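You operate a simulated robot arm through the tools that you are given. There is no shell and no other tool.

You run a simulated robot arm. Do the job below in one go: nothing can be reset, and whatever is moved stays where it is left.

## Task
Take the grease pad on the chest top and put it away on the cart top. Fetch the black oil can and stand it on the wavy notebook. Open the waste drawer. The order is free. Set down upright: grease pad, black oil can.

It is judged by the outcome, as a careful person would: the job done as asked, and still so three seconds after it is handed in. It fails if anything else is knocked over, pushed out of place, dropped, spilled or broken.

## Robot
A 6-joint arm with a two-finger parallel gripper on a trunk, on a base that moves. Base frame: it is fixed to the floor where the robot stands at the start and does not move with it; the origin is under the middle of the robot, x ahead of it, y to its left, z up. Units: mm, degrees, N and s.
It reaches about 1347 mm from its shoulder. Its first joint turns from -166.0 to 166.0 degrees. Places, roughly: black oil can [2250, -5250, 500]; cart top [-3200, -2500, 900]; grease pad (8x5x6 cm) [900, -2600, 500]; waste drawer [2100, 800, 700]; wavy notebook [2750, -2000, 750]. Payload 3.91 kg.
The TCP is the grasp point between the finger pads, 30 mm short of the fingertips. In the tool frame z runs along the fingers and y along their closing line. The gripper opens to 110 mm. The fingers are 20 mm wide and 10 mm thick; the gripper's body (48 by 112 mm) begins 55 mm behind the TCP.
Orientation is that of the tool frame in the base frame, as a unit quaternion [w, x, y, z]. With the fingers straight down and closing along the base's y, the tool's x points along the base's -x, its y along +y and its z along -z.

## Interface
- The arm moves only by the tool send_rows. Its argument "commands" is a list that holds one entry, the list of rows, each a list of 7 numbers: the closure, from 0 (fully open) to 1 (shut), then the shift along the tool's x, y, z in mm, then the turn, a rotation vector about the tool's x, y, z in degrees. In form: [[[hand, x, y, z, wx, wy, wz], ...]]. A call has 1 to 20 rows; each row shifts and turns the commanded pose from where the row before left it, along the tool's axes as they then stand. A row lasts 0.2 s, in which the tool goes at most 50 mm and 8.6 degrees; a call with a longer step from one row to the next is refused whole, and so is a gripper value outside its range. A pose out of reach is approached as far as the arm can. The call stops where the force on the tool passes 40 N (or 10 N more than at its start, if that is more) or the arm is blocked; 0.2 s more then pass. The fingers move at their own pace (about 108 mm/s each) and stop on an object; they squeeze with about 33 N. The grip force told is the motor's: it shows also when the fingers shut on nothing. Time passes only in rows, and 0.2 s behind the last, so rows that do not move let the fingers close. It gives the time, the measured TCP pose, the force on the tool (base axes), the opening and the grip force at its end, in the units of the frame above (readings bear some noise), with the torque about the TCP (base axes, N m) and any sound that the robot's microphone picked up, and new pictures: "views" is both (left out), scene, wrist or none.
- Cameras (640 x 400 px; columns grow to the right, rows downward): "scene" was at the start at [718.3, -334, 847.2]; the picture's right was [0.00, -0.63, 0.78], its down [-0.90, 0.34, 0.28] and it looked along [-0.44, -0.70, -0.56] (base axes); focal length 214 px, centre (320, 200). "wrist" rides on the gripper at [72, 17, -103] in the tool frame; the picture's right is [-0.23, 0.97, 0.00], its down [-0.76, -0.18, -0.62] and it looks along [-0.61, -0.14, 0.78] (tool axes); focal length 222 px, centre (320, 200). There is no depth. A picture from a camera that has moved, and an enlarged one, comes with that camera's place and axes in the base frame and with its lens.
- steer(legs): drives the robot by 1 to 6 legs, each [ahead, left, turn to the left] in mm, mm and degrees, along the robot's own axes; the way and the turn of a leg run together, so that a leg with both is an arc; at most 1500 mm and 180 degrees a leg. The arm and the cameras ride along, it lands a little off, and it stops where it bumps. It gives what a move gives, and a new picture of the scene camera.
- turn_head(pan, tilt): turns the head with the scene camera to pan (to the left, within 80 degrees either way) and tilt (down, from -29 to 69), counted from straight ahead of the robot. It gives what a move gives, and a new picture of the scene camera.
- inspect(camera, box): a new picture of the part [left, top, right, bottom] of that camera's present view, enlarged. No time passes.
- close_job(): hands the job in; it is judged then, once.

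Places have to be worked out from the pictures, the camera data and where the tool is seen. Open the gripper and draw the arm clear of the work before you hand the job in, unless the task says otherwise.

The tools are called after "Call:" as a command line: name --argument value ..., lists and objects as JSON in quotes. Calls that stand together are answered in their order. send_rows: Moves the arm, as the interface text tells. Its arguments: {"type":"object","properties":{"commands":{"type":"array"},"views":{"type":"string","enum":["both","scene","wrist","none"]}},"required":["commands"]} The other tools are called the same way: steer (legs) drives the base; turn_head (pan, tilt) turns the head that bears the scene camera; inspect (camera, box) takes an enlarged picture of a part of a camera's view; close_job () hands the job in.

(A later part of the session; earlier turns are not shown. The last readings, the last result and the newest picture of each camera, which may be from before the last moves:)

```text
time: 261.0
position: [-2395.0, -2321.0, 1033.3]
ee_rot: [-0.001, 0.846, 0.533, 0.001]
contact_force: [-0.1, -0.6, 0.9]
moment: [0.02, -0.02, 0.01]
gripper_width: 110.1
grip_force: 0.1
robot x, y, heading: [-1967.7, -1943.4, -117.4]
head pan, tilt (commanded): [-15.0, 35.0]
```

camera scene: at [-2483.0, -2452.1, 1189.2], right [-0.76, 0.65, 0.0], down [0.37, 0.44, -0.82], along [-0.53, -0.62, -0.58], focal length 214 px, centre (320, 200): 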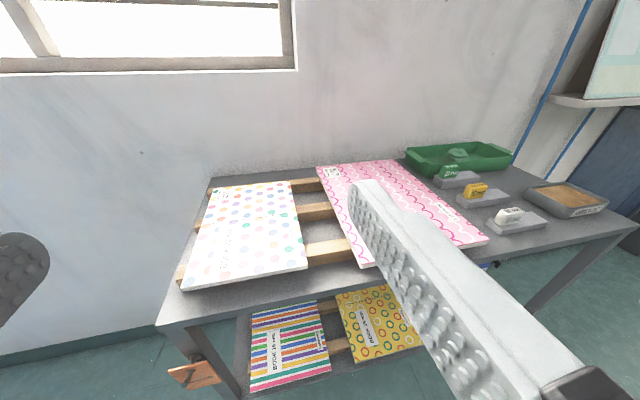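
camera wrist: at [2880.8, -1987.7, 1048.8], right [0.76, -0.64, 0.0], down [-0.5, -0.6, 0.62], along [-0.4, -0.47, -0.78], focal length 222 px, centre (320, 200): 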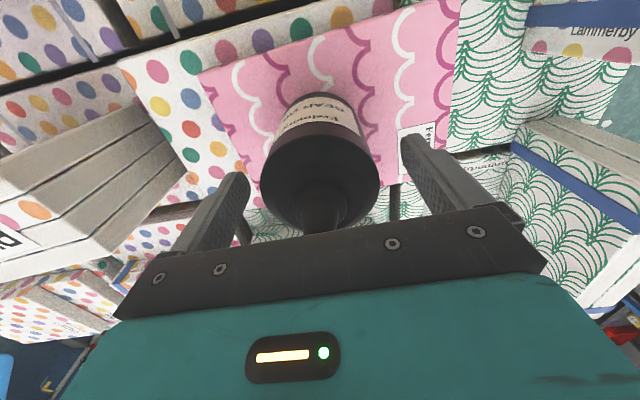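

Folding works: the hand is now about 570 mm out. I'll fold a bit further.

Call:
send_rows --commands '[[[0, 40, 0, 0, 0, 0, 0], [0, 40, 0, 0, 0, 0, 0], [0, 30, 0, 0, 0, 0, 0]]]' --views "none"

```text
time: 261.8
position: [-2346.7, -2224.1, 1034.1]
ee_rot: [-0.002, 0.846, 0.533, 0.001]
contact_force: [-0.2, 0.2, -0.9]
moment: [0.04, -0.03, -0.03]
gripper_width: 109.9
grip_force: 0.1
robot x, y, heading: [-1969.0, -1943.0, -117.5]
head pan, tilt (commanded): [-15.0, 35.0]
```

Folded to about 470 mm. I'll raise the hand a little, drive to the corner between the machine and the cart, and turn east there.

Call:
send_rows --commands '[[[0, 0, 0, -40, 0, 0, 0], [0, 0, 0, -40, 0, 0, 0], [0, 0, 0, -30, 0, 0, 0]]]' --views "none"

Call:
steer --legs '[[555, 175, 0]]'

```text
time: 262.6
position: [-2349.1, -2224.9, 1143.7]
ee_rot: [-0.002, 0.846, 0.533, 0.0]
contact_force: [-0.4, -0.1, -0.1]
moment: [0.01, -0.01, -0.01]
gripper_width: 110.1
grip_force: 0.1
robot x, y, heading: [-1963.8, -1944.4, -117.4]
head pan, tilt (commanded): [-15.0, 35.0]
```

```text
time: 265.9
position: [-2440.1, -2802.3, 1143.0]
ee_rot: [-0.001, 0.845, 0.535, 0.0]
contact_force: [-0.1, -0.6, -0.4]
moment: [0.01, 0.0, 0.01]
gripper_width: 109.9
grip_force: 0.1
robot x, y, heading: [-2057.6, -2520.5, -117.0]
head pan, tilt (commanded): [-15.0, 35.0]
camera scene: at [-2481.5, -2838.7, 1188.8], right [-0.87, 0.41, 0.26], down [0.48, 0.68, 0.56], along [0.05, 0.61, -0.79], focal length 214 px, centre (320, 200)
```

scene: 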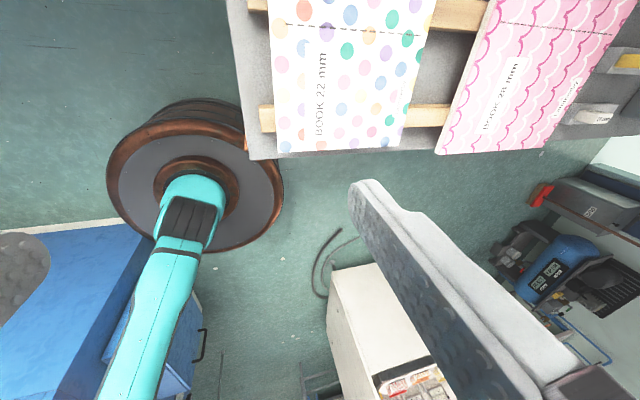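

The robot is between the cart and the machine with clearance. I'll turn left to face east.

Call:
steer --legs '[[0, 0, 90], [300, -230, 0]]'

```text
time: 272.1
position: [-1607.2, -3234.3, 1142.5]
ee_rot: [-0.001, 0.213, 0.977, -0.001]
contact_force: [-0.4, 1.0, -0.8]
moment: [0.0, -0.01, -0.01]
gripper_width: 110.0
grip_force: 0.0
robot x, y, heading: [-1893.1, -2854.4, -26.4]
head pan, tilt (commanded): [-15.0, 35.0]
camera scene: at [-1565.5, -3276.5, 1188.8], right [-0.4, -0.88, 0.26], down [-0.68, 0.48, 0.56], along [-0.61, 0.05, -0.79], focal length 214 px, centre (320, 200)
```

scene: 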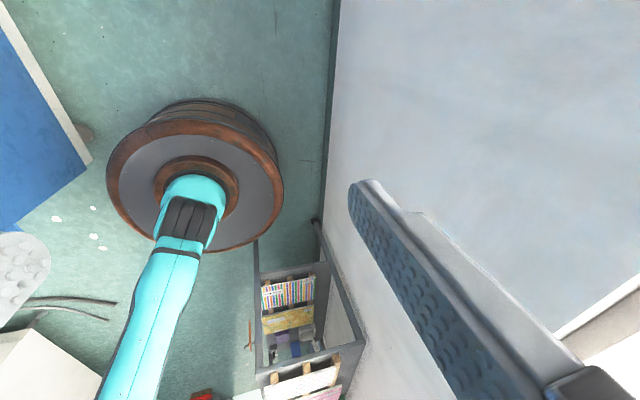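

I'm in the aisle facing east. I'll extend the hand forward and level it so I can see ahead while driving.

Call:
send_rows --commands '[[[0, -42, 0, 0, 0, 0, 0], [0, -42, 0, 0, 0, 0, 0], [0, -42, 0, 0, 0, 0, 0], [0, -42, 0, 0, 0, 0, 0], [0, -42, 0, 0, 0, 0, 0], [0, -42, 0, 0, 0, 0, 0], [0, 0, 0, 0, 0, -8.2, 0], [0, 0, 0, 0, 0, -8.2, 0], [0, 0, 0, 0, 0, -8.2, 0], [0, 0, 0, 0, 0, -8.2, 0], [0, 0, 0, 0, 0, -8.2, 0], [0, 0, 0, 0, 0, -8.2, 0], [0, 0, 0, 0, 0, -8.2, 0], [0, 0, 0, 0, 0, -8.2, 0], [0, 0, 0, 0, 0, -8.2, 0], [0, 0, 0, 0, 0, -8.2, 0], [0, 0, 0, 0, 0, -8.0, 0]]]' --views "none"

Call:
turn_head --pan 0 --tilt 20

```text
time: 275.7
position: [-1376.3, -3339.5, 1141.3]
ee_rot: [0.69, 0.149, 0.692, -0.15]
contact_force: [0.2, 0.4, 0.5]
moment: [-0.02, -0.01, -0.02]
gripper_width: 109.6
grip_force: 0.1
robot x, y, heading: [-1895.1, -2859.4, -26.3]
head pan, tilt (commanded): [-15.0, 35.0]
```

```text
time: 276.5
position: [-1378.6, -3339.4, 1141.5]
ee_rot: [0.69, 0.151, 0.691, -0.151]
contact_force: [0.5, 0.2, 0.4]
moment: [0.03, 0.0, 0.0]
gripper_width: 110.3
grip_force: 0.0
robot x, y, heading: [-1892.2, -2856.3, -26.3]
head pan, tilt (commanded): [0.0, 20.0]
camera scene: at [-1408.9, -3322.0, 1221.2], right [-0.42, -0.91, 0.0], down [-0.32, 0.14, -0.94], along [0.85, -0.39, -0.35], focal length 214 px, centre (320, 200)
```

scene: 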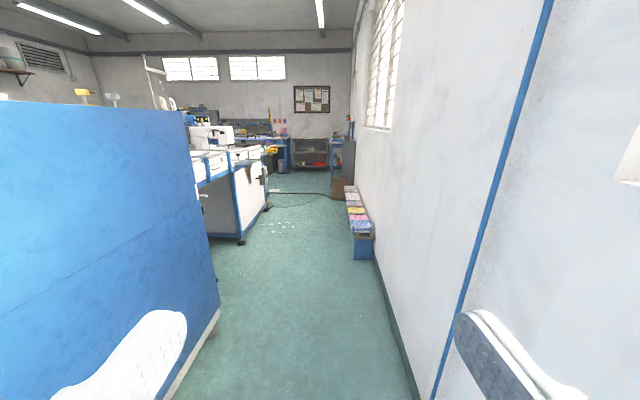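

The aisle is clear, and the gap between the blue machine (p ≈ 1335) and the white-fronted table (p ≈ 2213) gives access to the chest. I'll drive east and then turn to face it.

Call:
steer --legs '[[1050, 0, 0], [1010, 10, 0]]'

Call:
turn_head --pan 60 --tilt 25

```text
time: 286.9
position: [471.4, -4309.8, 1143.4]
ee_rot: [0.687, 0.163, 0.689, -0.164]
contact_force: [1.3, -0.4, -0.5]
moment: [0.03, 0.03, 0.0]
gripper_width: 110.0
grip_force: 0.0
robot x, y, heading: [-26.8, -3806.6, -28.8]
head pan, tilt (commanded): [0.0, 20.0]
camera scene: at [441.3, -4291.3, 1221.3], right [-0.45, -0.89, 0.0], down [-0.31, 0.15, -0.94], along [0.84, -0.43, -0.34], focal length 214 px, centre (320, 200)
```

scene: 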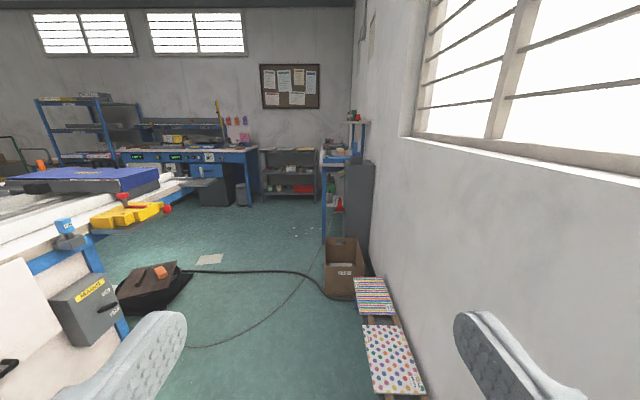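

```text
time: 288.2
position: [471.7, -4310.6, 1142.3]
ee_rot: [0.686, 0.164, 0.689, -0.165]
contact_force: [0.5, 0.1, -0.2]
moment: [-0.02, 0.0, -0.04]
gripper_width: 109.9
grip_force: 0.1
robot x, y, heading: [-19.5, -3807.0, -28.5]
head pan, tilt (commanded): [60.0, 25.0]
camera scene: at [435.5, -4198.9, 1213.2], right [0.55, -0.84, 0.0], down [-0.36, -0.23, -0.91], along [0.76, 0.49, -0.42], focal length 214 px, centre (320, 200)
```

scene: 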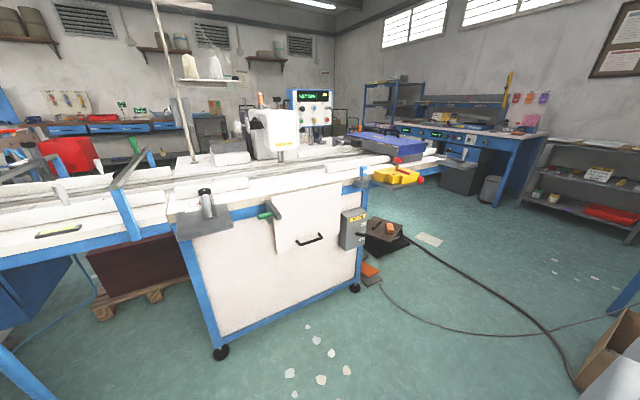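

From the south a bench spans over the gap in front of the chest, so I need to see underneath it. I'll shift towards the wall, turn to face north, and look.

Call:
steer --legs '[[0, -200, 0], [0, 0, 91]]'

Call:
turn_head --pan 0 --tilt 25

```text
time: 293.6
position: [378.7, -3482.9, 1141.3]
ee_rot: [0.6, -0.374, 0.602, 0.371]
contact_force: [0.8, -0.2, 0.1]
moment: [-0.01, -0.02, 0.0]
gripper_width: 110.0
grip_force: 0.0
robot x, y, heading: [-122.9, -3984.3, 61.8]
head pan, tilt (commanded): [60.0, 25.0]
camera scene: at [270.8, -3521.8, 1213.2], right [0.83, 0.55, 0.0], down [0.23, -0.36, -0.91], along [-0.5, 0.76, -0.42], focal length 214 px, centre (320, 200)
```

scene: 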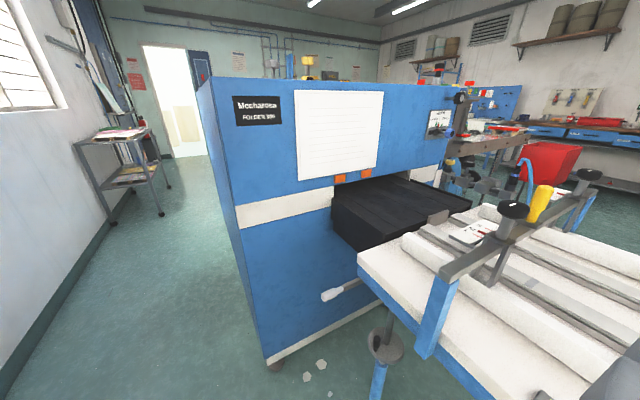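

```text
time: 294.9
position: [377.4, -3484.8, 1141.5]
ee_rot: [0.601, -0.372, 0.602, 0.371]
contact_force: [-0.7, -0.1, 0.0]
moment: [0.02, 0.02, -0.04]
gripper_width: 109.9
grip_force: 0.1
robot x, y, heading: [-121.7, -3983.2, 61.6]
head pan, tilt (commanded): [0.0, 25.0]
camera scene: at [362.7, -3516.2, 1213.2], right [0.89, -0.45, 0.0], down [-0.19, -0.38, -0.91], along [0.4, 0.81, -0.43], focal length 214 px, centre (320, 200)
```

scene: 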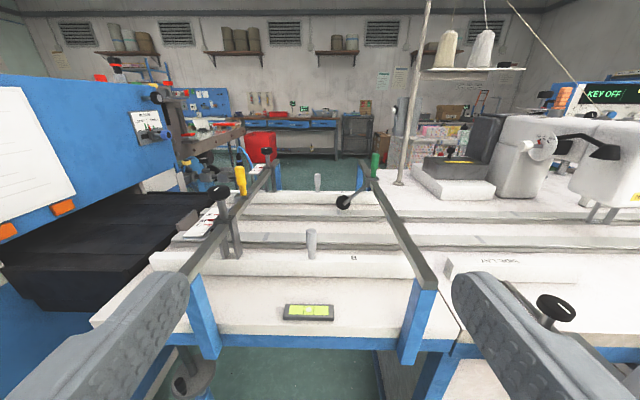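

The folder's delivery table bridges the gap (q ≈ -2745 to -2228, about 900 mm high), and the chest is just beyond it. I'll lower the hand to see whether I can reach the pad underneath with a stretched arm.

Call:
send_rows --commands '[[[0, 45, 0, 0, 0, 0, 0], [0, 45, 0, 0, 0, 0, 0], [0, 45, 0, 0, 0, 0, 0], [0, 45, 0, 0, 0, 0, 0], [0, 45, 0, 0, 0, 0, 0], [0, 45, 0, 0, 0, 0, 0], [0, 45, 0, 0, 0, 0, 0], [0, 45, 0, 0, 0, 0, 0], [0, 45, 0, 0, 0, 0, 0], [0, 45, 0, 0, 0, 0, 0], [0, 45, 0, 0, 0, 0, 0]]]' --views "none"

Call:
turn_head --pan 0 --tilt 5

```text
time: 297.4
position: [372.8, -3484.0, 649.7]
ee_rot: [0.599, -0.372, 0.603, 0.374]
contact_force: [-0.7, 0.0, 0.0]
moment: [-0.01, 0.01, 0.02]
gripper_width: 110.1
grip_force: 0.0
robot x, y, heading: [-122.5, -3982.8, 61.7]
head pan, tilt (commanded): [0.0, 25.0]
```

```text
time: 298.2
position: [373.8, -3484.2, 650.3]
ee_rot: [0.599, -0.372, 0.603, 0.373]
contact_force: [0.5, -0.1, -0.2]
moment: [-0.03, 0.02, 0.0]
gripper_width: 109.9
grip_force: 0.0
robot x, y, heading: [-118.0, -3985.6, 62.0]
head pan, tilt (commanded): [0.0, 5.0]
camera scene: at [359.1, -3516.3, 753.5], right [0.9, -0.45, -0.01], down [-0.05, -0.08, -1.0], along [0.44, 0.89, -0.09], focal length 214 px, centre (320, 200)
```

scene: 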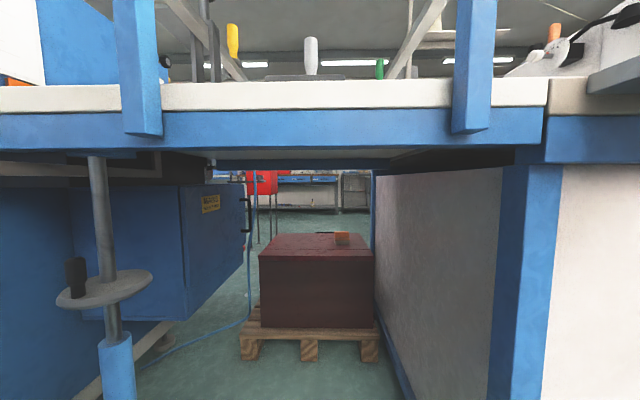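

From here there's a clear sight line to the pad. I'll zoom in to learn its orientation before deciding how to reach it.

Call:
inspect --camera "scene" --box '[250, 200, 390, 290]'

```text
4.44 times, centred on (320, 245) of scene
camera zoom: at [359.1, -3516.3, 753.5], right [0.9, -0.45, -0.01], down [-0.05, -0.08, -1.0], along [0.44, 0.89, -0.09], focal length 953 px, centre (320, 0)
```

zoom: 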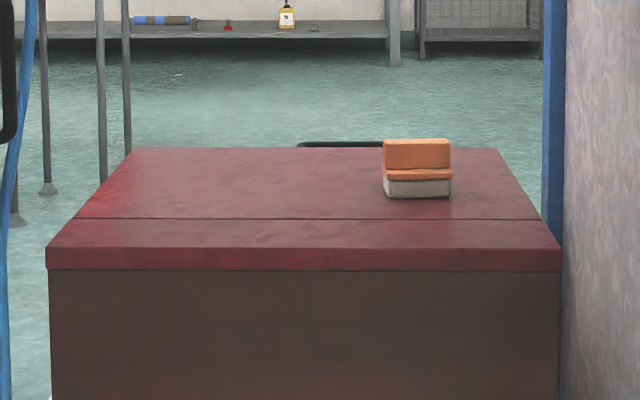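

The pad is a grey block with an orange handle, its long side along the chest. The safest way in is from the north with a stretched, tilted arm, so I'll raise the hand and drive back around.

Call:
send_rows --commands '[[[0, -45, 0, 0, 0, 0, 0], [0, -45, 0, 0, 0, 0, 0], [0, -45, 0, 0, 0, 0, 0], [0, -45, 0, 0, 0, 0, 0], [0, -45, 0, 0, 0, 0, 0], [0, -45, 0, 0, 0, 0, 0], [0, -45, 0, 0, 0, 0, 0], [0, -45, 0, 0, 0, 0, 0], [0, -45, 0, 0, 0, 0, 0], [0, -45, 0, 0, 0, 0, 0], [0, -45, 0, 0, 0, 0, 0]]]' --views "none"

Call:
turn_head --pan 0 --tilt 20

Call:
steer --legs '[[0, 0, 91], [1050, 90, 0], [1040, 80, 0]]'

```text
time: 300.6
position: [376.8, -3483.3, 1139.7]
ee_rot: [0.601, -0.372, 0.603, 0.37]
contact_force: [0.4, 0.8, -1.2]
moment: [-0.02, -0.02, 0.01]
gripper_width: 110.0
grip_force: 0.1
robot x, y, heading: [-119.8, -3984.0, 61.6]
head pan, tilt (commanded): [0.0, 5.0]
```

```text
time: 301.4
position: [377.1, -3484.3, 1140.7]
ee_rot: [0.6, -0.374, 0.602, 0.372]
contact_force: [0.7, -0.9, -0.1]
moment: [-0.02, 0.02, -0.01]
gripper_width: 109.7
grip_force: 0.0
robot x, y, heading: [-117.4, -3981.9, 61.7]
head pan, tilt (commanded): [0.0, 20.0]
camera scene: at [362.4, -3513.8, 1220.2], right [0.89, -0.45, 0.0], down [-0.15, -0.31, -0.94], along [0.42, 0.84, -0.34], focal length 214 px, centre (320, 200)
```

scene: 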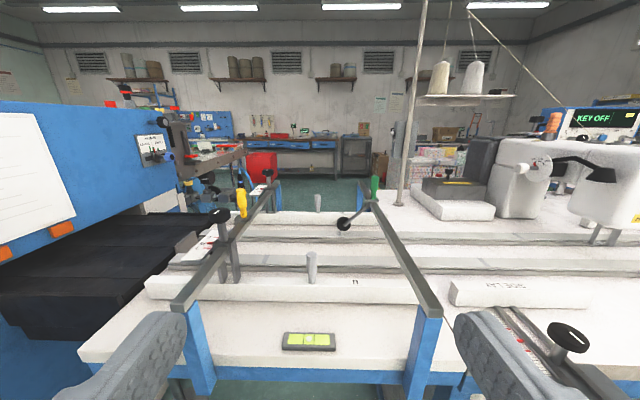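

```text
time: 310.0
position: [-1543.9, -3168.0, 1141.8]
ee_rot: [-0.129, 0.697, -0.128, -0.694]
contact_force: [-0.2, 0.2, 0.0]
moment: [0.0, -0.04, 0.01]
gripper_width: 109.9
grip_force: 0.1
robot x, y, heading: [-998.4, -3615.7, 157.0]
head pan, tilt (commanded): [0.0, 20.0]
stopped in leg 2: the robot was blocked; the commanded pose is now the measured one
camera scene: at [-1508.3, -3179.0, 1220.3], right [0.36, 0.93, 0.0], down [0.32, -0.12, -0.94], along [-0.88, 0.34, -0.34], focal length 214 px, centre (320, 200)
```

scene: 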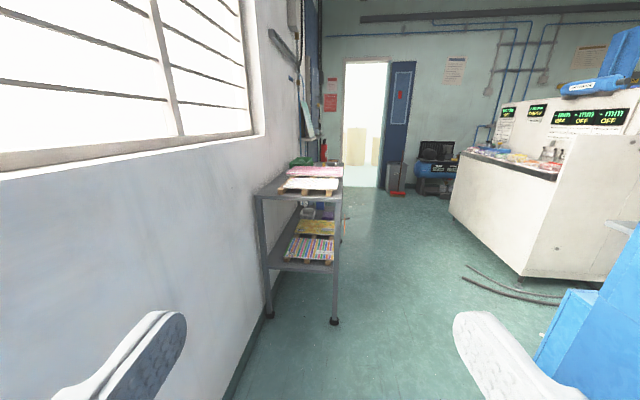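

I steered left instead of right and touched the wall; nothing else was near. I'll move off the wall to the aisle's centre and realign.

Call:
steer --legs '[[0, -220, 0], [0, 0, -4.4]]'

```text
time: 312.2
position: [-1425.9, -2926.6, 1141.4]
ee_rot: [-0.156, 0.691, -0.155, -0.689]
contact_force: [-0.3, -0.5, -0.1]
moment: [-0.03, -0.01, 0.0]
gripper_width: 110.1
grip_force: 0.1
robot x, y, heading: [-914.5, -3416.2, 153.1]
head pan, tilt (commanded): [0.0, 20.0]
camera scene: at [-1390.1, -2940.3, 1220.5], right [0.43, 0.9, 0.0], down [0.31, -0.15, -0.94], along [-0.85, 0.4, -0.34], focal length 214 px, centre (320, 200)
```

scene: 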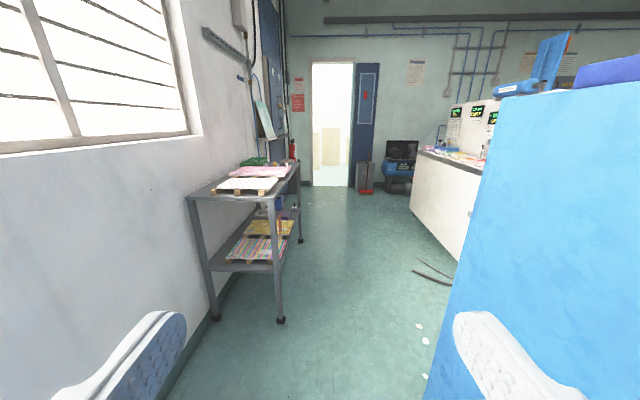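

Back in the aisle, centred. I'll continue west around the machine corner (keeping right this time), then turn to face the window wall in the open area.

Call:
steer --legs '[[1000, 0, 0], [520, -284, 0]]'

```text
time: 320.4
position: [-2659.9, -1963.1, 1141.2]
ee_rot: [-0.156, 0.691, -0.155, -0.689]
contact_force: [0.0, 0.0, 0.8]
moment: [-0.05, 0.0, 0.02]
gripper_width: 110.1
grip_force: 0.1
robot x, y, heading: [-2152.4, -2452.4, 152.6]
head pan, tilt (commanded): [0.0, 20.0]
camera scene: at [-2625.3, -1976.5, 1220.5], right [0.43, 0.9, 0.0], down [0.31, -0.15, -0.94], along [-0.85, 0.41, -0.34], focal length 214 px, centre (320, 200)
```

scene: 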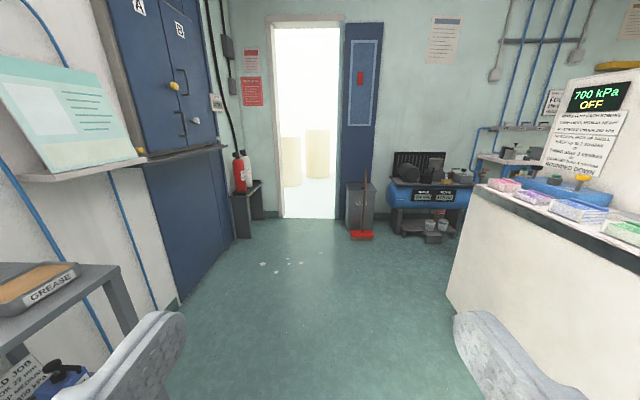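

Good. The GREASE tray end of the cart is visible on the left. Next I'll slide right and turn to face the window wall, then back up the corridor.

Call:
steer --legs '[[60, -540, 0], [0, 0, 90]]'

```text
time: 327.2
position: [-2473.4, -2454.8, 1141.0]
ee_rot: [0.364, 0.606, 0.366, -0.605]
contact_force: [-0.1, 0.1, 0.2]
moment: [0.05, 0.01, 0.03]
gripper_width: 109.9
grip_force: 0.2
robot x, y, heading: [-1963.8, -1962.5, -119.4]
head pan, tilt (commanded): [0.0, 20.0]
camera scene: at [-2453.6, -2420.4, 1220.5], right [-0.89, 0.46, 0.0], down [0.16, 0.31, -0.94], along [-0.44, -0.83, -0.34], focal length 214 px, centre (320, 200)
```

scene: 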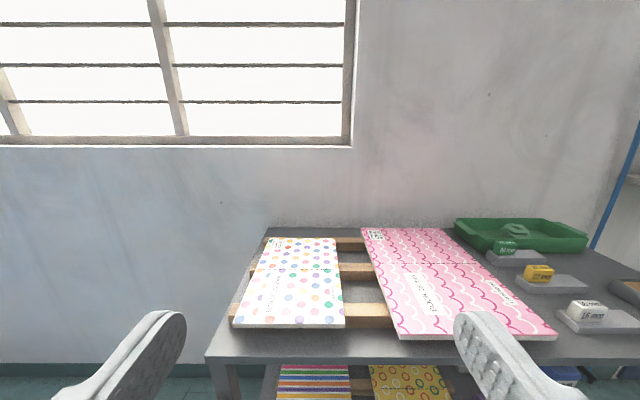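

Facing the window wall again at the corridor's end. I'll back up north along the corridor and out past the delivery table's corner.

Call:
steer --legs '[[-1450, -50, 0], [-750, 200, 0], [-600, 350, 0]]'

```text
time: 342.0
position: [-553.9, -262.6, 1141.3]
ee_rot: [0.352, 0.613, 0.355, -0.612]
contact_force: [0.5, -0.6, -0.2]
moment: [-0.02, 0.01, 0.01]
gripper_width: 109.9
grip_force: 0.0
robot x, y, heading: [-24.8, 205.6, -121.7]
head pan, tilt (commanded): [0.0, 20.0]
camera scene: at [-533.1, -230.2, 1220.4], right [-0.87, 0.5, 0.0], down [0.17, 0.3, -0.94], along [-0.47, -0.81, -0.34], focal length 214 px, centre (320, 200)
```

scene: 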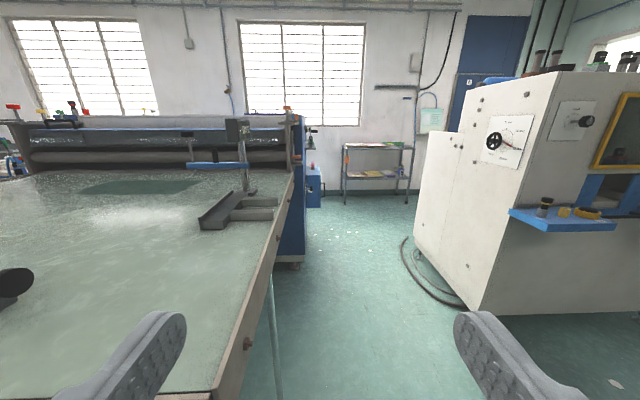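

Clear of the delivery table. I'll square up and slide left (east) along the open floor to the spot north of the chest.

Call:
steer --legs '[[0, 0, 4.3], [-130, 920, 0], [0, 920, 0]]'

```text
time: 351.7
position: [1205.3, -1017.6, 1141.1]
ee_rot: [0.39, 0.589, 0.393, -0.588]
contact_force: [0.1, 0.6, 0.1]
moment: [-0.01, 0.03, 0.01]
gripper_width: 110.2
grip_force: 0.2
robot x, y, heading: [1671.9, -483.6, -114.5]
head pan, tilt (commanded): [0.0, 20.0]
camera scene: at [1221.5, -982.7, 1220.4], right [-0.92, 0.39, 0.0], down [0.13, 0.32, -0.94], along [-0.36, -0.87, -0.34], focal length 214 px, centre (320, 200)
```

scene: 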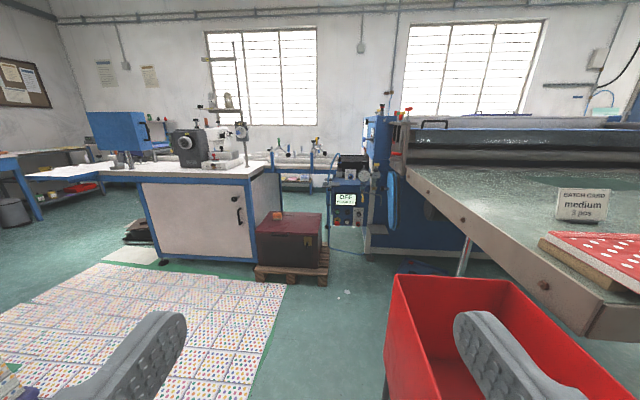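

I can see the chest with the pad, the laid notebooks, and the REJECT box. I'll go forward part of the way and check clearances.

Call:
steer --legs '[[640, -25, 0]]'

Call:
turn_head --pan 0 --tilt 55

```text
time: 355.4
position: [913.3, -1619.1, 1141.2]
ee_rot: [0.392, 0.588, 0.395, -0.587]
contact_force: [0.1, 0.3, 0.0]
moment: [-0.02, -0.06, -0.02]
gripper_width: 110.1
grip_force: 0.2
robot x, y, heading: [1374.8, -1083.7, -114.3]
head pan, tilt (commanded): [0.0, 20.0]
camera scene: at [928.6, -1583.6, 1220.4], right [-0.93, 0.38, 0.0], down [0.13, 0.32, -0.94], along [-0.36, -0.87, -0.34], focal length 214 px, centre (320, 200)
```

scene: 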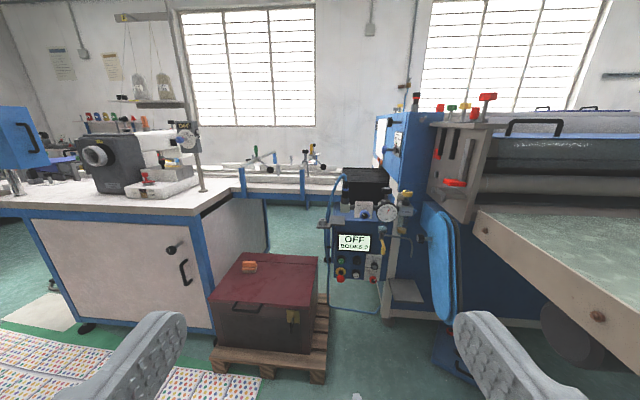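

```text
time: 356.4
position: [912.7, -1621.1, 1140.2]
ee_rot: [0.393, 0.588, 0.395, -0.587]
contact_force: [0.0, 0.4, -0.6]
moment: [0.0, 0.01, 0.01]
gripper_width: 110.0
grip_force: 0.1
robot x, y, heading: [1372.9, -1083.2, -114.1]
head pan, tilt (commanded): [0.0, 55.0]
camera scene: at [936.5, -1564.1, 1168.5], right [-0.93, 0.38, 0.0], down [0.31, 0.76, -0.57], along [-0.22, -0.53, -0.82], focal length 214 px, centre (320, 200)
```

scene: 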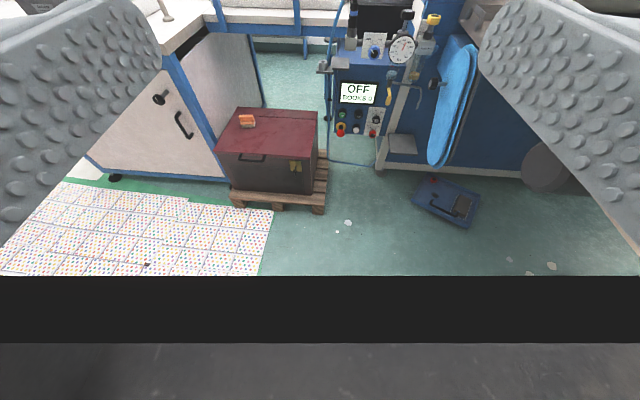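

The pad measures at about (915, -2638) again. I'll check the near corner of the laid notebooks and the REJECT feet by looking down to each side.

Call:
turn_head --pan 70 --tilt 50

Call:
turn_head --pan -75 --tilt 50

```text
time: 357.8
position: [913.2, -1618.6, 1141.1]
ee_rot: [0.392, 0.588, 0.396, -0.586]
contact_force: [0.1, 0.2, 0.2]
moment: [0.01, -0.02, -0.01]
gripper_width: 110.0
grip_force: 0.2
robot x, y, heading: [1373.3, -1080.9, -114.3]
head pan, tilt (commanded): [70.0, 50.0]
camera scene: at [1020.8, -1549.2, 1174.9], right [-0.67, -0.74, 0.0], down [-0.57, 0.52, -0.64], along [0.47, -0.43, -0.77], focal length 214 px, centre (320, 200)
```

scene: 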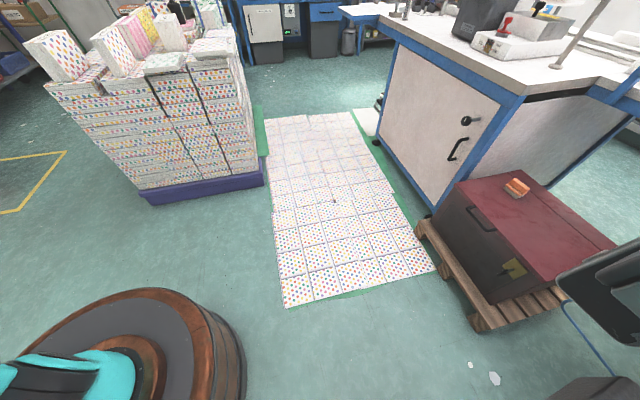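

```text
time: 360.1
position: [912.4, -1618.7, 1140.7]
ee_rot: [0.393, 0.588, 0.395, -0.587]
contact_force: [-0.5, -0.2, -0.2]
moment: [-0.01, 0.0, 0.01]
gripper_width: 110.1
grip_force: 0.1
robot x, y, heading: [1373.7, -1080.8, -114.0]
head pan, tilt (commanded): [-75.0, 50.0]
camera scene: at [887.5, -1487.6, 1175.2], right [0.13, 0.99, 0.0], down [0.76, -0.09, -0.64], along [-0.64, 0.08, -0.77], focal length 214 px, centre (320, 200)
```

scene: 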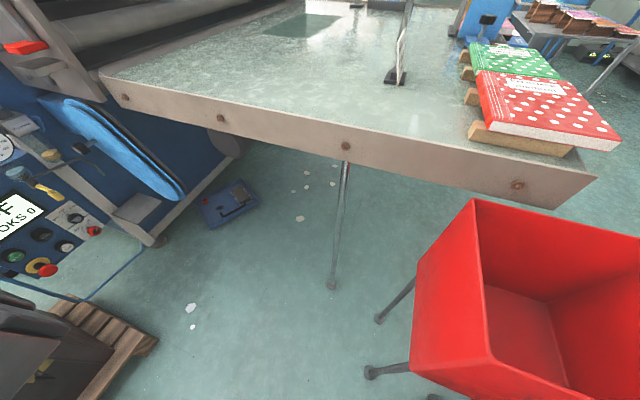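

Measured gap: REJECT foot at (p 1375, q -718), notebook corner at (p 1924, q -812). Standing at about (1720, -545) keeps 50–60 mm from both. I'll move there and turn left 20° to bring the pad to the arm's right side.

Call:
steer --legs '[[210, -12, 0], [0, 0, 20]]'

Call:
turn_head --pan 0 --tilt 30

```text
time: 362.8
position: [1028.8, -1930.3, 1142.1]
ee_rot: [0.49, 0.509, 0.492, -0.508]
contact_force: [0.1, -0.2, -0.1]
moment: [0.0, 0.01, -0.02]
gripper_width: 109.8
grip_force: 0.1
robot x, y, heading: [1273.9, -1270.6, -94.1]
head pan, tilt (commanded): [-75.0, 50.0]
camera scene: at [960.4, -1817.2, 1175.1], right [-0.22, 0.97, 0.0], down [0.75, 0.17, -0.64], along [-0.63, -0.14, -0.77], focal length 214 px, centre (320, 200)
```

scene: 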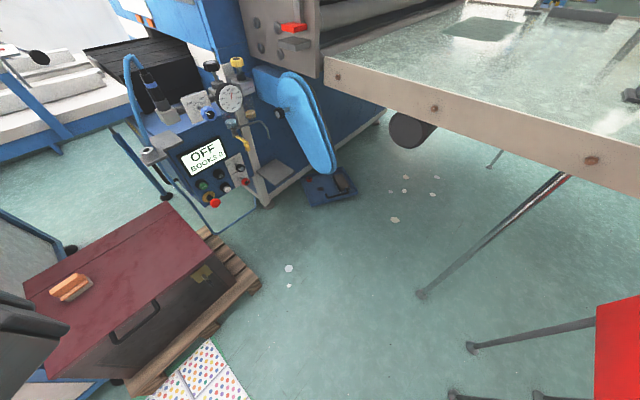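

```text
time: 364.3
position: [1028.8, -1931.8, 1140.7]
ee_rot: [0.49, 0.509, 0.492, -0.508]
contact_force: [0.1, -0.4, 0.8]
moment: [-0.02, 0.02, -0.03]
gripper_width: 110.2
grip_force: 0.1
robot x, y, heading: [1275.2, -1269.7, -94.0]
head pan, tilt (commanded): [0.0, 30.0]
camera scene: at [1032.2, -1890.5, 1204.3], right [-1.0, 0.04, 0.0], down [0.02, 0.5, -0.86], along [-0.03, -0.86, -0.5], focal length 214 px, centre (320, 200)
```

scene: 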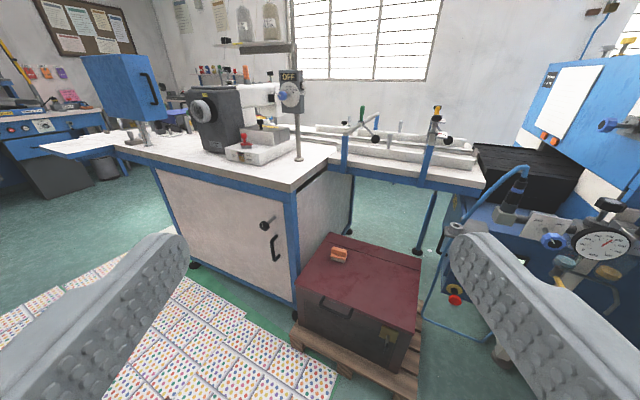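

Now the chest and pad are straight ahead. I'll zoom in on the pad.

Call:
inspect --camera "scene" --box '[290, 225, 440, 325]'

```text
4.00 times, centred on (365, 275) of scene
camera zoom: at [1032.2, -1890.5, 1204.3], right [-1.0, 0.04, 0.0], down [0.02, 0.5, -0.86], along [-0.03, -0.86, -0.5], focal length 858 px, centre (140, -100)
```

zoom: 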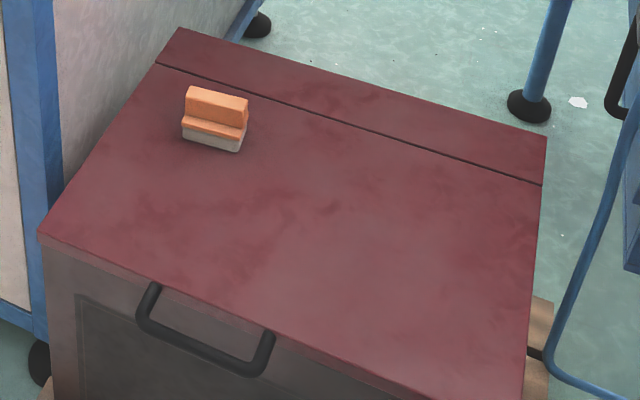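

The pad's centre is at about (914, -2638) on a chest top at z ≈ 453, with its long side at about -23°. I'll turn the tool to match (azimuth -112.7°) and tilt it 40° nose-down.

Call:
send_rows --commands '[[[0, 0, 0, 0, 6.9, 0, 0], [0, 0, 0, 0, 6.9, 0, 0], [0, 0, 0, 0, 6.9, 0, 0], [0, 0, 0, 0, 0, 8, 0], [0, 0, 0, 0, 0, 8, 0], [0, 0, 0, 0, 0, 8, 0], [0, 0, 0, 0, 0, 8, 0], [0, 0, 0, 0, 0, 8, 0]]]' --views "none"

Call:
turn_head --pan 0 --tilt 0

```text
time: 366.1
position: [1044.9, -1939.5, 1146.4]
ee_rot: [0.349, 0.659, 0.505, -0.435]
contact_force: [-0.2, 0.3, -1.0]
moment: [-0.03, 0.03, 0.03]
gripper_width: 109.8
grip_force: 0.0
out of reach, approached as far as the arm can: row 3, 5, 6, 7
robot x, y, heading: [1272.6, -1272.7, -93.9]
head pan, tilt (commanded): [0.0, 30.0]
```

```text
time: 367.0
position: [1045.9, -1938.9, 1145.2]
ee_rot: [0.352, 0.659, 0.503, -0.435]
contact_force: [-0.5, 0.4, 0.2]
moment: [0.02, 0.01, 0.0]
gripper_width: 109.9
grip_force: 0.1
robot x, y, heading: [1272.3, -1267.9, -93.8]
head pan, tilt (commanded): [0.0, 0.0]
camera scene: at [1044.7, -1940.7, 1263.3], right [-0.97, 0.25, -0.03], down [0.12, 0.36, -0.93], along [-0.22, -0.9, -0.38], focal length 214 px, centre (320, 200)
```

scene: 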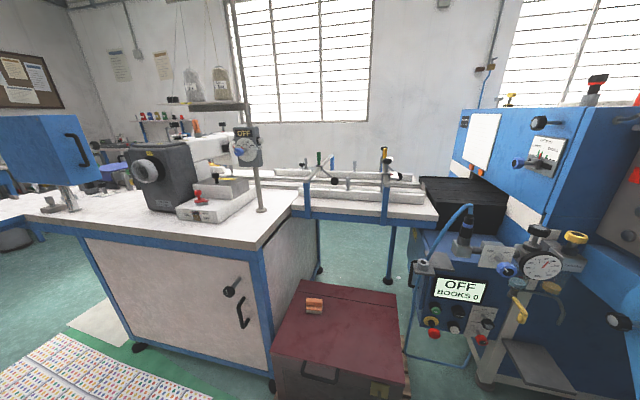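

The wrist can't make that turn this close in. I'll first extend the arm outward and lower, then finish the rotation there.

Call:
send_rows --commands '[[[0, 6.7, 3.35, 43.2, 0, 0, 0], [0, 6.7, 3.35, 43.2, 0, 0, 0], [0, 6.7, 3.35, 43.2, 0, 0, 0], [0, 6.7, 3.35, 43.2, 0, 0, 0], [0, 6.7, 3.35, 43.2, 0, 0, 0], [0, 6.7, 3.35, 43.2, 0, 0, 0], [0, 6.7, 3.35, 43.2, 0, 0, 0], [0, 6.7, 3.35, 43.2, 0, 0, 0], [0, 6.7, 3.35, 43.2, 0, 0, 0], [0, 6.7, 3.35, 43.2, 0, 0, 0], [0, 6.7, 3.35, 43.2, 0, 0, 0]]]' --views "none"

```text
time: 369.4
position: [983.6, -2346.0, 899.0]
ee_rot: [0.346, 0.657, 0.507, -0.437]
contact_force: [0.1, 0.9, 1.3]
moment: [0.06, 0.0, -0.01]
gripper_width: 110.0
grip_force: 0.1
robot x, y, heading: [1277.0, -1268.2, -94.0]
head pan, tilt (commanded): [0.0, 0.0]
```

Reached. Now I'll finish the rotation in three small steps.

Call:
send_rows --commands '[[[0, 0, 0, 0, 2.54, 5.9, 1.27], [0, 0, 0, 0, 2.54, 5.9, 1.27], [0, 0, 0, 0, 2.54, 5.9, 1.27], [0, 0, 0, 0, 0, 0, 0]]]' --views "scene"

```text
time: 370.4
position: [987.5, -2348.5, 896.9]
ee_rot: [0.264, 0.733, 0.512, -0.363]
contact_force: [1.1, 1.0, -1.2]
moment: [0.0, -0.03, 0.02]
gripper_width: 110.1
grip_force: 0.0
out of reach, approached as far as the arm can: row 1
robot x, y, heading: [1274.8, -1268.0, -94.1]
head pan, tilt (commanded): [0.0, 0.0]
camera scene: at [977.4, -2377.8, 1010.8], right [-0.94, 0.34, -0.02], down [0.21, 0.56, -0.8], along [-0.26, -0.76, -0.6], focal length 214 px, centre (320, 200)
```

scene: 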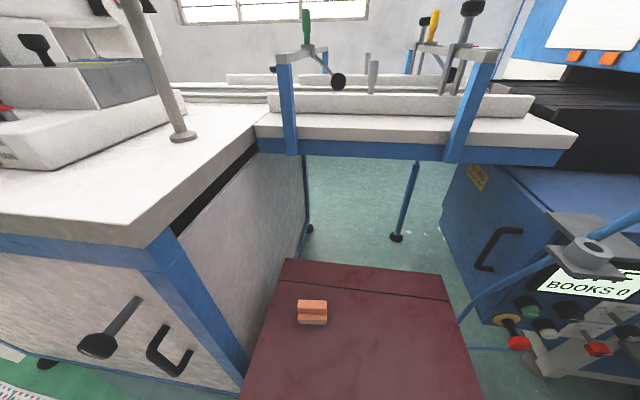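

Nearly there (azimuth -109°, tilt 37°). I'll zoom in on the pad from this closer view.

Call:
inspect --camera "scene" --box '[260, 270, 370, 350]'

```text
5.00 times, centred on (315, 310) of scene
camera zoom: at [977.4, -2377.8, 1010.8], right [-0.94, 0.34, -0.02], down [0.21, 0.56, -0.8], along [-0.26, -0.76, -0.6], focal length 1072 px, centre (345, -350)
```

zoom: 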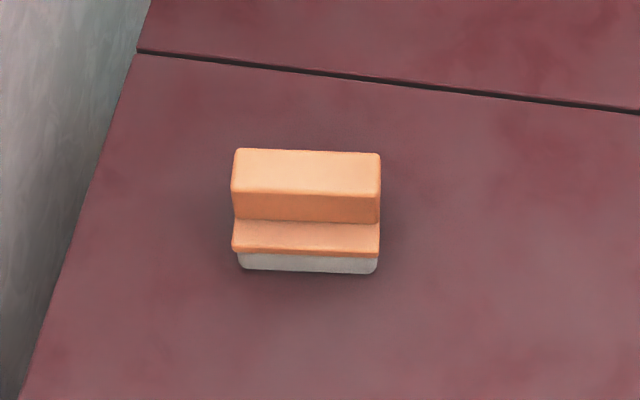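

The pad is 75 mm long, with its normal at azimuth about -112°; centre (912, -2635). I'll trim the orientation and move to a pre-grasp 130 mm short along the tool axis.

Call:
send_rows --commands '[[[0, 0, 0, 0, 2.41, 3.15, 0.7], [0, 13.64, 4.14, 39.64, 0, 0, 0], [0, 13.64, 4.14, 39.64, 0, 0, 0], [0, 13.64, 4.14, 39.64, 0, 0, 0], [0, 13.64, 4.14, 39.64, 0, 0, 0], [0, 13.64, 4.14, 39.64, 0, 0, 0], [0, 13.64, 4.14, 39.64, 0, 0, 0], [0, 13.64, 4.14, 39.64, 0, 0, 0], [0, 13.64, 4.14, 39.64, 0, 0, 0], [0, 13.64, 4.14, 39.64, 0, 0, 0]]]' --views "both"

```text
time: 372.6
position: [949.0, -2545.3, 575.0]
ee_rot: [0.239, 0.749, 0.506, -0.353]
contact_force: [-0.4, -0.1, 2.1]
moment: [0.11, -0.03, -0.01]
gripper_width: 109.9
grip_force: 0.2
robot x, y, heading: [1275.6, -1273.2, -94.0]
head pan, tilt (commanded): [0.0, 0.0]
camera scene: at [936.4, -2579.3, 687.2], right [-0.93, 0.37, 0.0], down [0.24, 0.59, -0.77], along [-0.29, -0.72, -0.64], focal length 214 px, centre (320, 200)
camera wrist: at [1011.0, -2434.1, 586.5], right [0.85, -0.5, 0.18], down [-0.17, 0.06, 0.98], along [-0.5, -0.87, -0.03], focal length 222 px, centre (320, 200)
```

scene: 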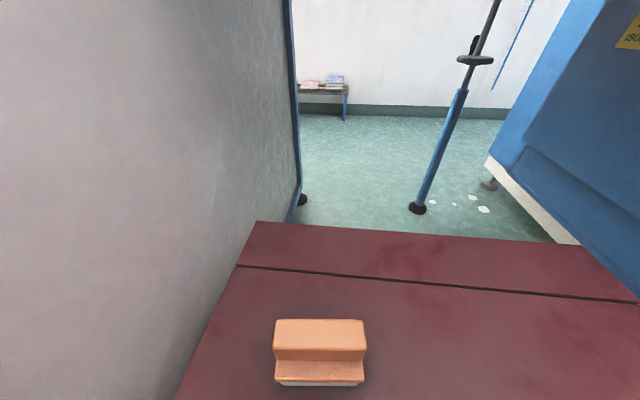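
wrist: 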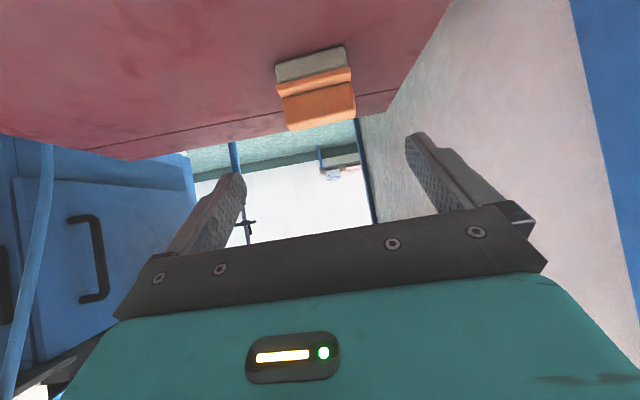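

The pad is centred and aligned with the open fingers. I'll advance 130 mm along the tool axis to straddle it.

Call:
send_rows --commands '[[[0, 0, 0, 35, 0, 0, 0], [0, 0, 0, 35, 0, 0, 0], [0, 0, 0, 30, 0, 0, 0], [0, 0, 0, 20, 0, 0, 0], [0, 0, 0, 10, 0, 0, 0]]]' --views "both"

```text
time: 373.8
position: [932.2, -2584.0, 505.7]
ee_rot: [0.238, 0.75, 0.507, -0.351]
contact_force: [0.2, 0.1, 0.1]
moment: [0.0, 0.01, 0.01]
gripper_width: 109.9
grip_force: 0.1
out of reach, approached as far as the arm can: row 2, 3, 4, 5
robot x, y, heading: [1275.2, -1267.4, -93.8]
head pan, tilt (commanded): [0.0, 0.0]
camera scene: at [919.7, -2618.1, 616.5], right [-0.93, 0.37, 0.0], down [0.24, 0.59, -0.77], along [-0.29, -0.71, -0.64], focal length 214 px, centre (320, 200)
camera wrist: at [994.5, -2472.7, 516.2], right [0.85, -0.5, 0.18], down [-0.17, 0.06, 0.98], along [-0.5, -0.87, -0.03], focal length 222 px, centre (320, 200)
```

scene: 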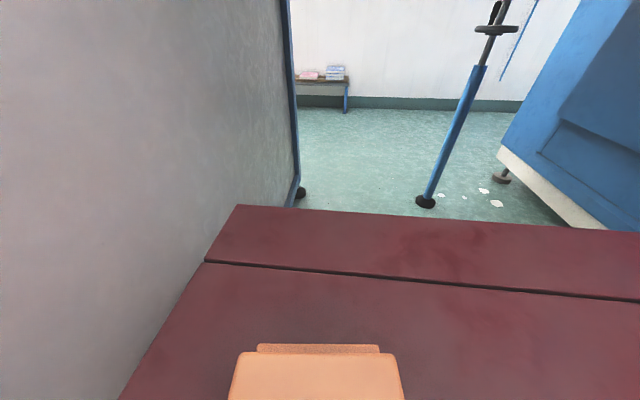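
wrist: 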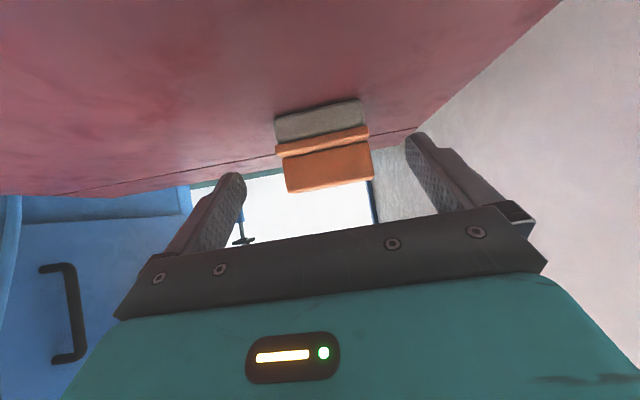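

The reach limit is about 1360 mm from the base axis, about 50 mm short of the pad. I'll raise the hand, then nudge the base about 45 mm closer, still clear of the REJECT foot and the notebooks.

Call:
send_rows --commands '[[[0, -30.8, 0, -25.4, 0, 0, 0], [0, -30.8, 0, -25.4, 0, 0, 0], [0, -15, 0, -20, 0, 0, 0]]]' --views "none"

Call:
steer --legs '[[33, -30, 0]]'

```text
time: 374.6
position: [933.3, -2577.0, 607.3]
ee_rot: [0.239, 0.75, 0.507, -0.352]
contact_force: [0.4, 0.2, -0.6]
moment: [0.0, 0.01, 0.0]
gripper_width: 110.1
grip_force: 0.0
out of reach, approached as far as the arm can: row 2
robot x, y, heading: [1273.3, -1269.9, -93.9]
head pan, tilt (commanded): [0.0, 0.0]
```

```text
time: 375.5
position: [900.9, -2608.0, 608.4]
ee_rot: [0.238, 0.75, 0.507, -0.352]
contact_force: [-0.3, -0.1, 1.2]
moment: [0.02, 0.0, -0.03]
gripper_width: 110.2
grip_force: 0.0
robot x, y, heading: [1238.8, -1304.2, -93.5]
head pan, tilt (commanded): [0.0, 0.0]
camera scene: at [888.2, -2643.1, 719.9], right [-0.93, 0.37, 0.0], down [0.24, 0.59, -0.77], along [-0.29, -0.71, -0.64], focal length 214 px, centre (320, 200)
```

scene: 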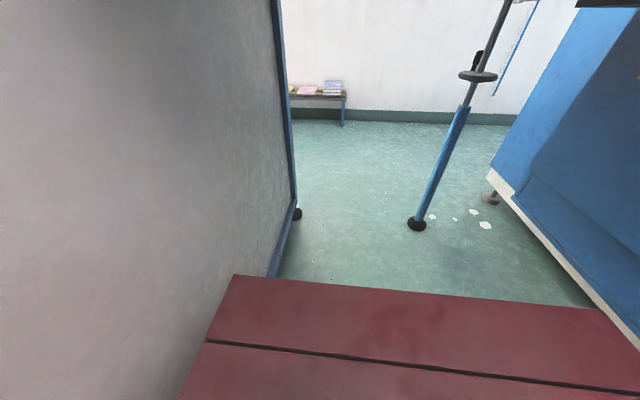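

The base is now at p ≈ 1700, q ≈ -588, with about 30 mm clearances. I'll flatten the tilt to 33° for extra reach and go to a pre-grasp lined up with the pad.

Call:
send_rows --commands '[[[0, 0, 0, 0, 0, -6.3, 0], [0, 31.5, 7.3, -11.6, 0, 0, 0], [0, 31.5, 7.3, -11.6, 0, 0, 0], [0, 31.5, 7.3, -11.6, 0, 0, 0], [0, 0, 0, 0, 0, 0, 0]]]' --views "both"

```text
time: 376.7
position: [952.5, -2543.2, 548.6]
ee_rot: [0.267, 0.729, 0.493, -0.393]
contact_force: [-0.2, 0.5, 0.1]
moment: [0.0, -0.01, 0.0]
gripper_width: 110.1
grip_force: 0.0
robot x, y, heading: [1244.6, -1295.8, -94.0]
head pan, tilt (commanded): [0.0, 0.0]
camera scene: at [945.0, -2566.5, 663.9], right [-0.93, 0.37, 0.0], down [0.21, 0.51, -0.83], along [-0.31, -0.78, -0.55], focal length 214 px, centre (320, 200)
camera wrist: at [1015.3, -2432.0, 546.2], right [0.86, -0.48, 0.19], down [-0.13, 0.16, 0.98], along [-0.5, -0.86, 0.08], focal length 222 px, centre (320, 200)
```

scene: 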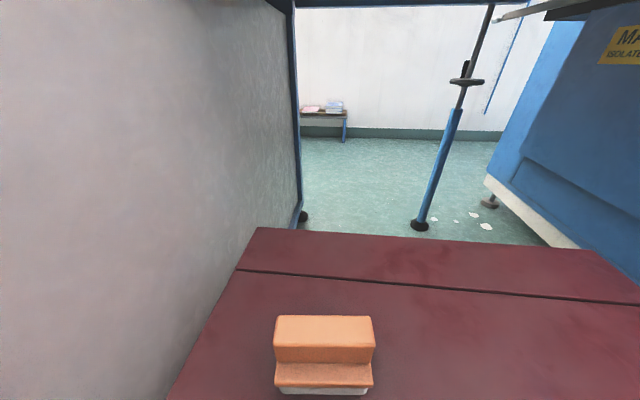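
wrist: 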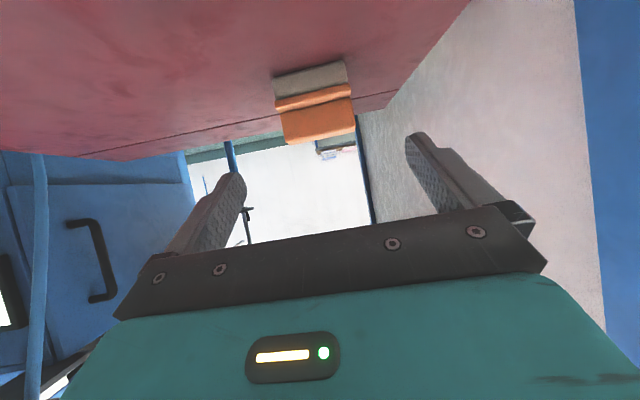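

Aligned. I'll advance along the tool axis to straddle the pad.

Call:
send_rows --commands '[[[0, 0, 0, 35, 0, 0, 0], [0, 0, 0, 30, 0, 0, 0], [0, 0, 0, 25, 0, 0, 0], [0, 0, 0, 10, 0, 0, 0], [0, 0, 0, 8, 0, 0, 0]]]' --views "both"

```text
time: 377.9
position: [917.8, -2626.9, 490.8]
ee_rot: [0.266, 0.729, 0.493, -0.394]
contact_force: [-0.5, -0.1, 1.5]
moment: [0.0, 0.02, 0.02]
gripper_width: 110.1
grip_force: 0.1
robot x, y, heading: [1241.9, -1301.6, -93.6]
head pan, tilt (commanded): [0.0, 0.0]
camera scene: at [909.1, -2649.4, 606.3], right [-0.93, 0.37, 0.0], down [0.21, 0.51, -0.84], along [-0.31, -0.78, -0.55], focal length 214 px, centre (320, 200)
camera wrist: at [979.3, -2515.1, 488.5], right [0.86, -0.48, 0.19], down [-0.13, 0.16, 0.98], along [-0.5, -0.86, 0.08], focal length 222 px, centre (320, 200)
```

scene: 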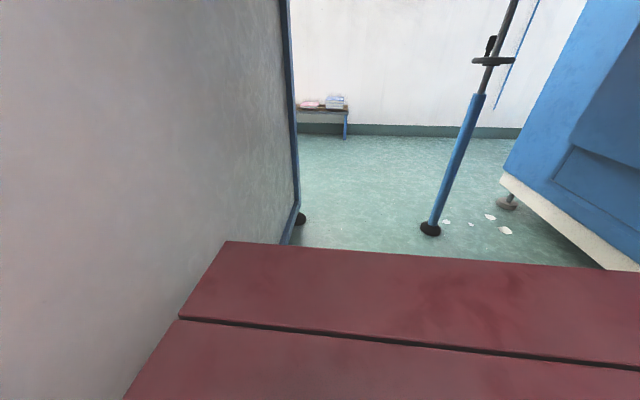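
wrist: 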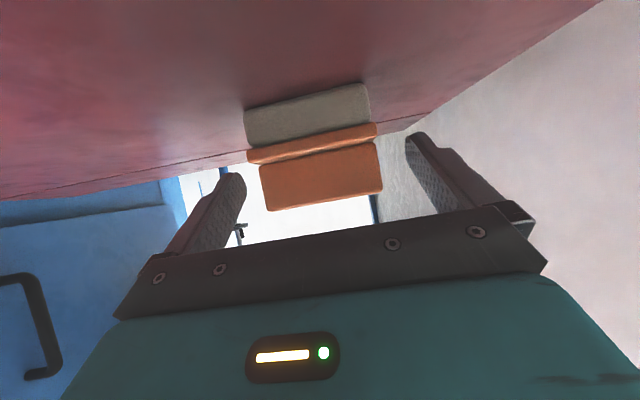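

The pad is centred between the fingers. I'll close on it.

Call:
send_rows --commands '[[[0.2, 0, 0, 0, 0, 0, 0], [0.3, 0, 0, 0, 0, 0, 0], [0.6, 0, 0, 0, 0, 0, 0], [1, 0, 0, 0, 0, 0, 0], [1, 0, 0, 0, 0, 0, 0]]]' --views "wrist"

```text
time: 379.1
position: [917.8, -2625.8, 490.7]
ee_rot: [0.266, 0.729, 0.493, -0.393]
contact_force: [-1.1, -0.5, -0.2]
moment: [-0.01, 0.03, -0.02]
gripper_width: 71.6
grip_force: 33.2
robot x, y, heading: [1245.0, -1300.3, -93.8]
head pan, tilt (commanded): [0.0, 0.0]
camera wrist: at [979.4, -2515.0, 487.9], right [0.86, -0.48, 0.19], down [-0.13, 0.16, 0.98], along [-0.5, -0.86, 0.08], focal length 222 px, centre (320, 200)
```

wrist: 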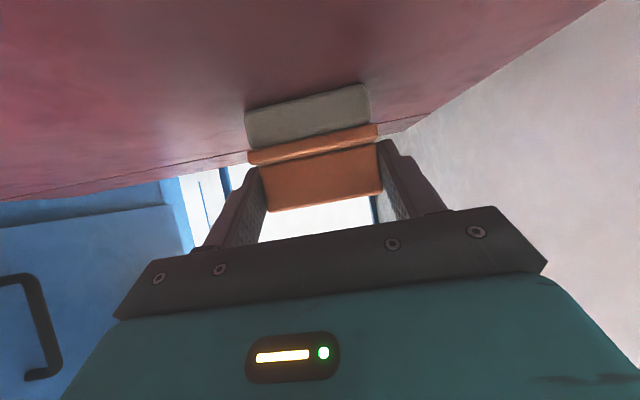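

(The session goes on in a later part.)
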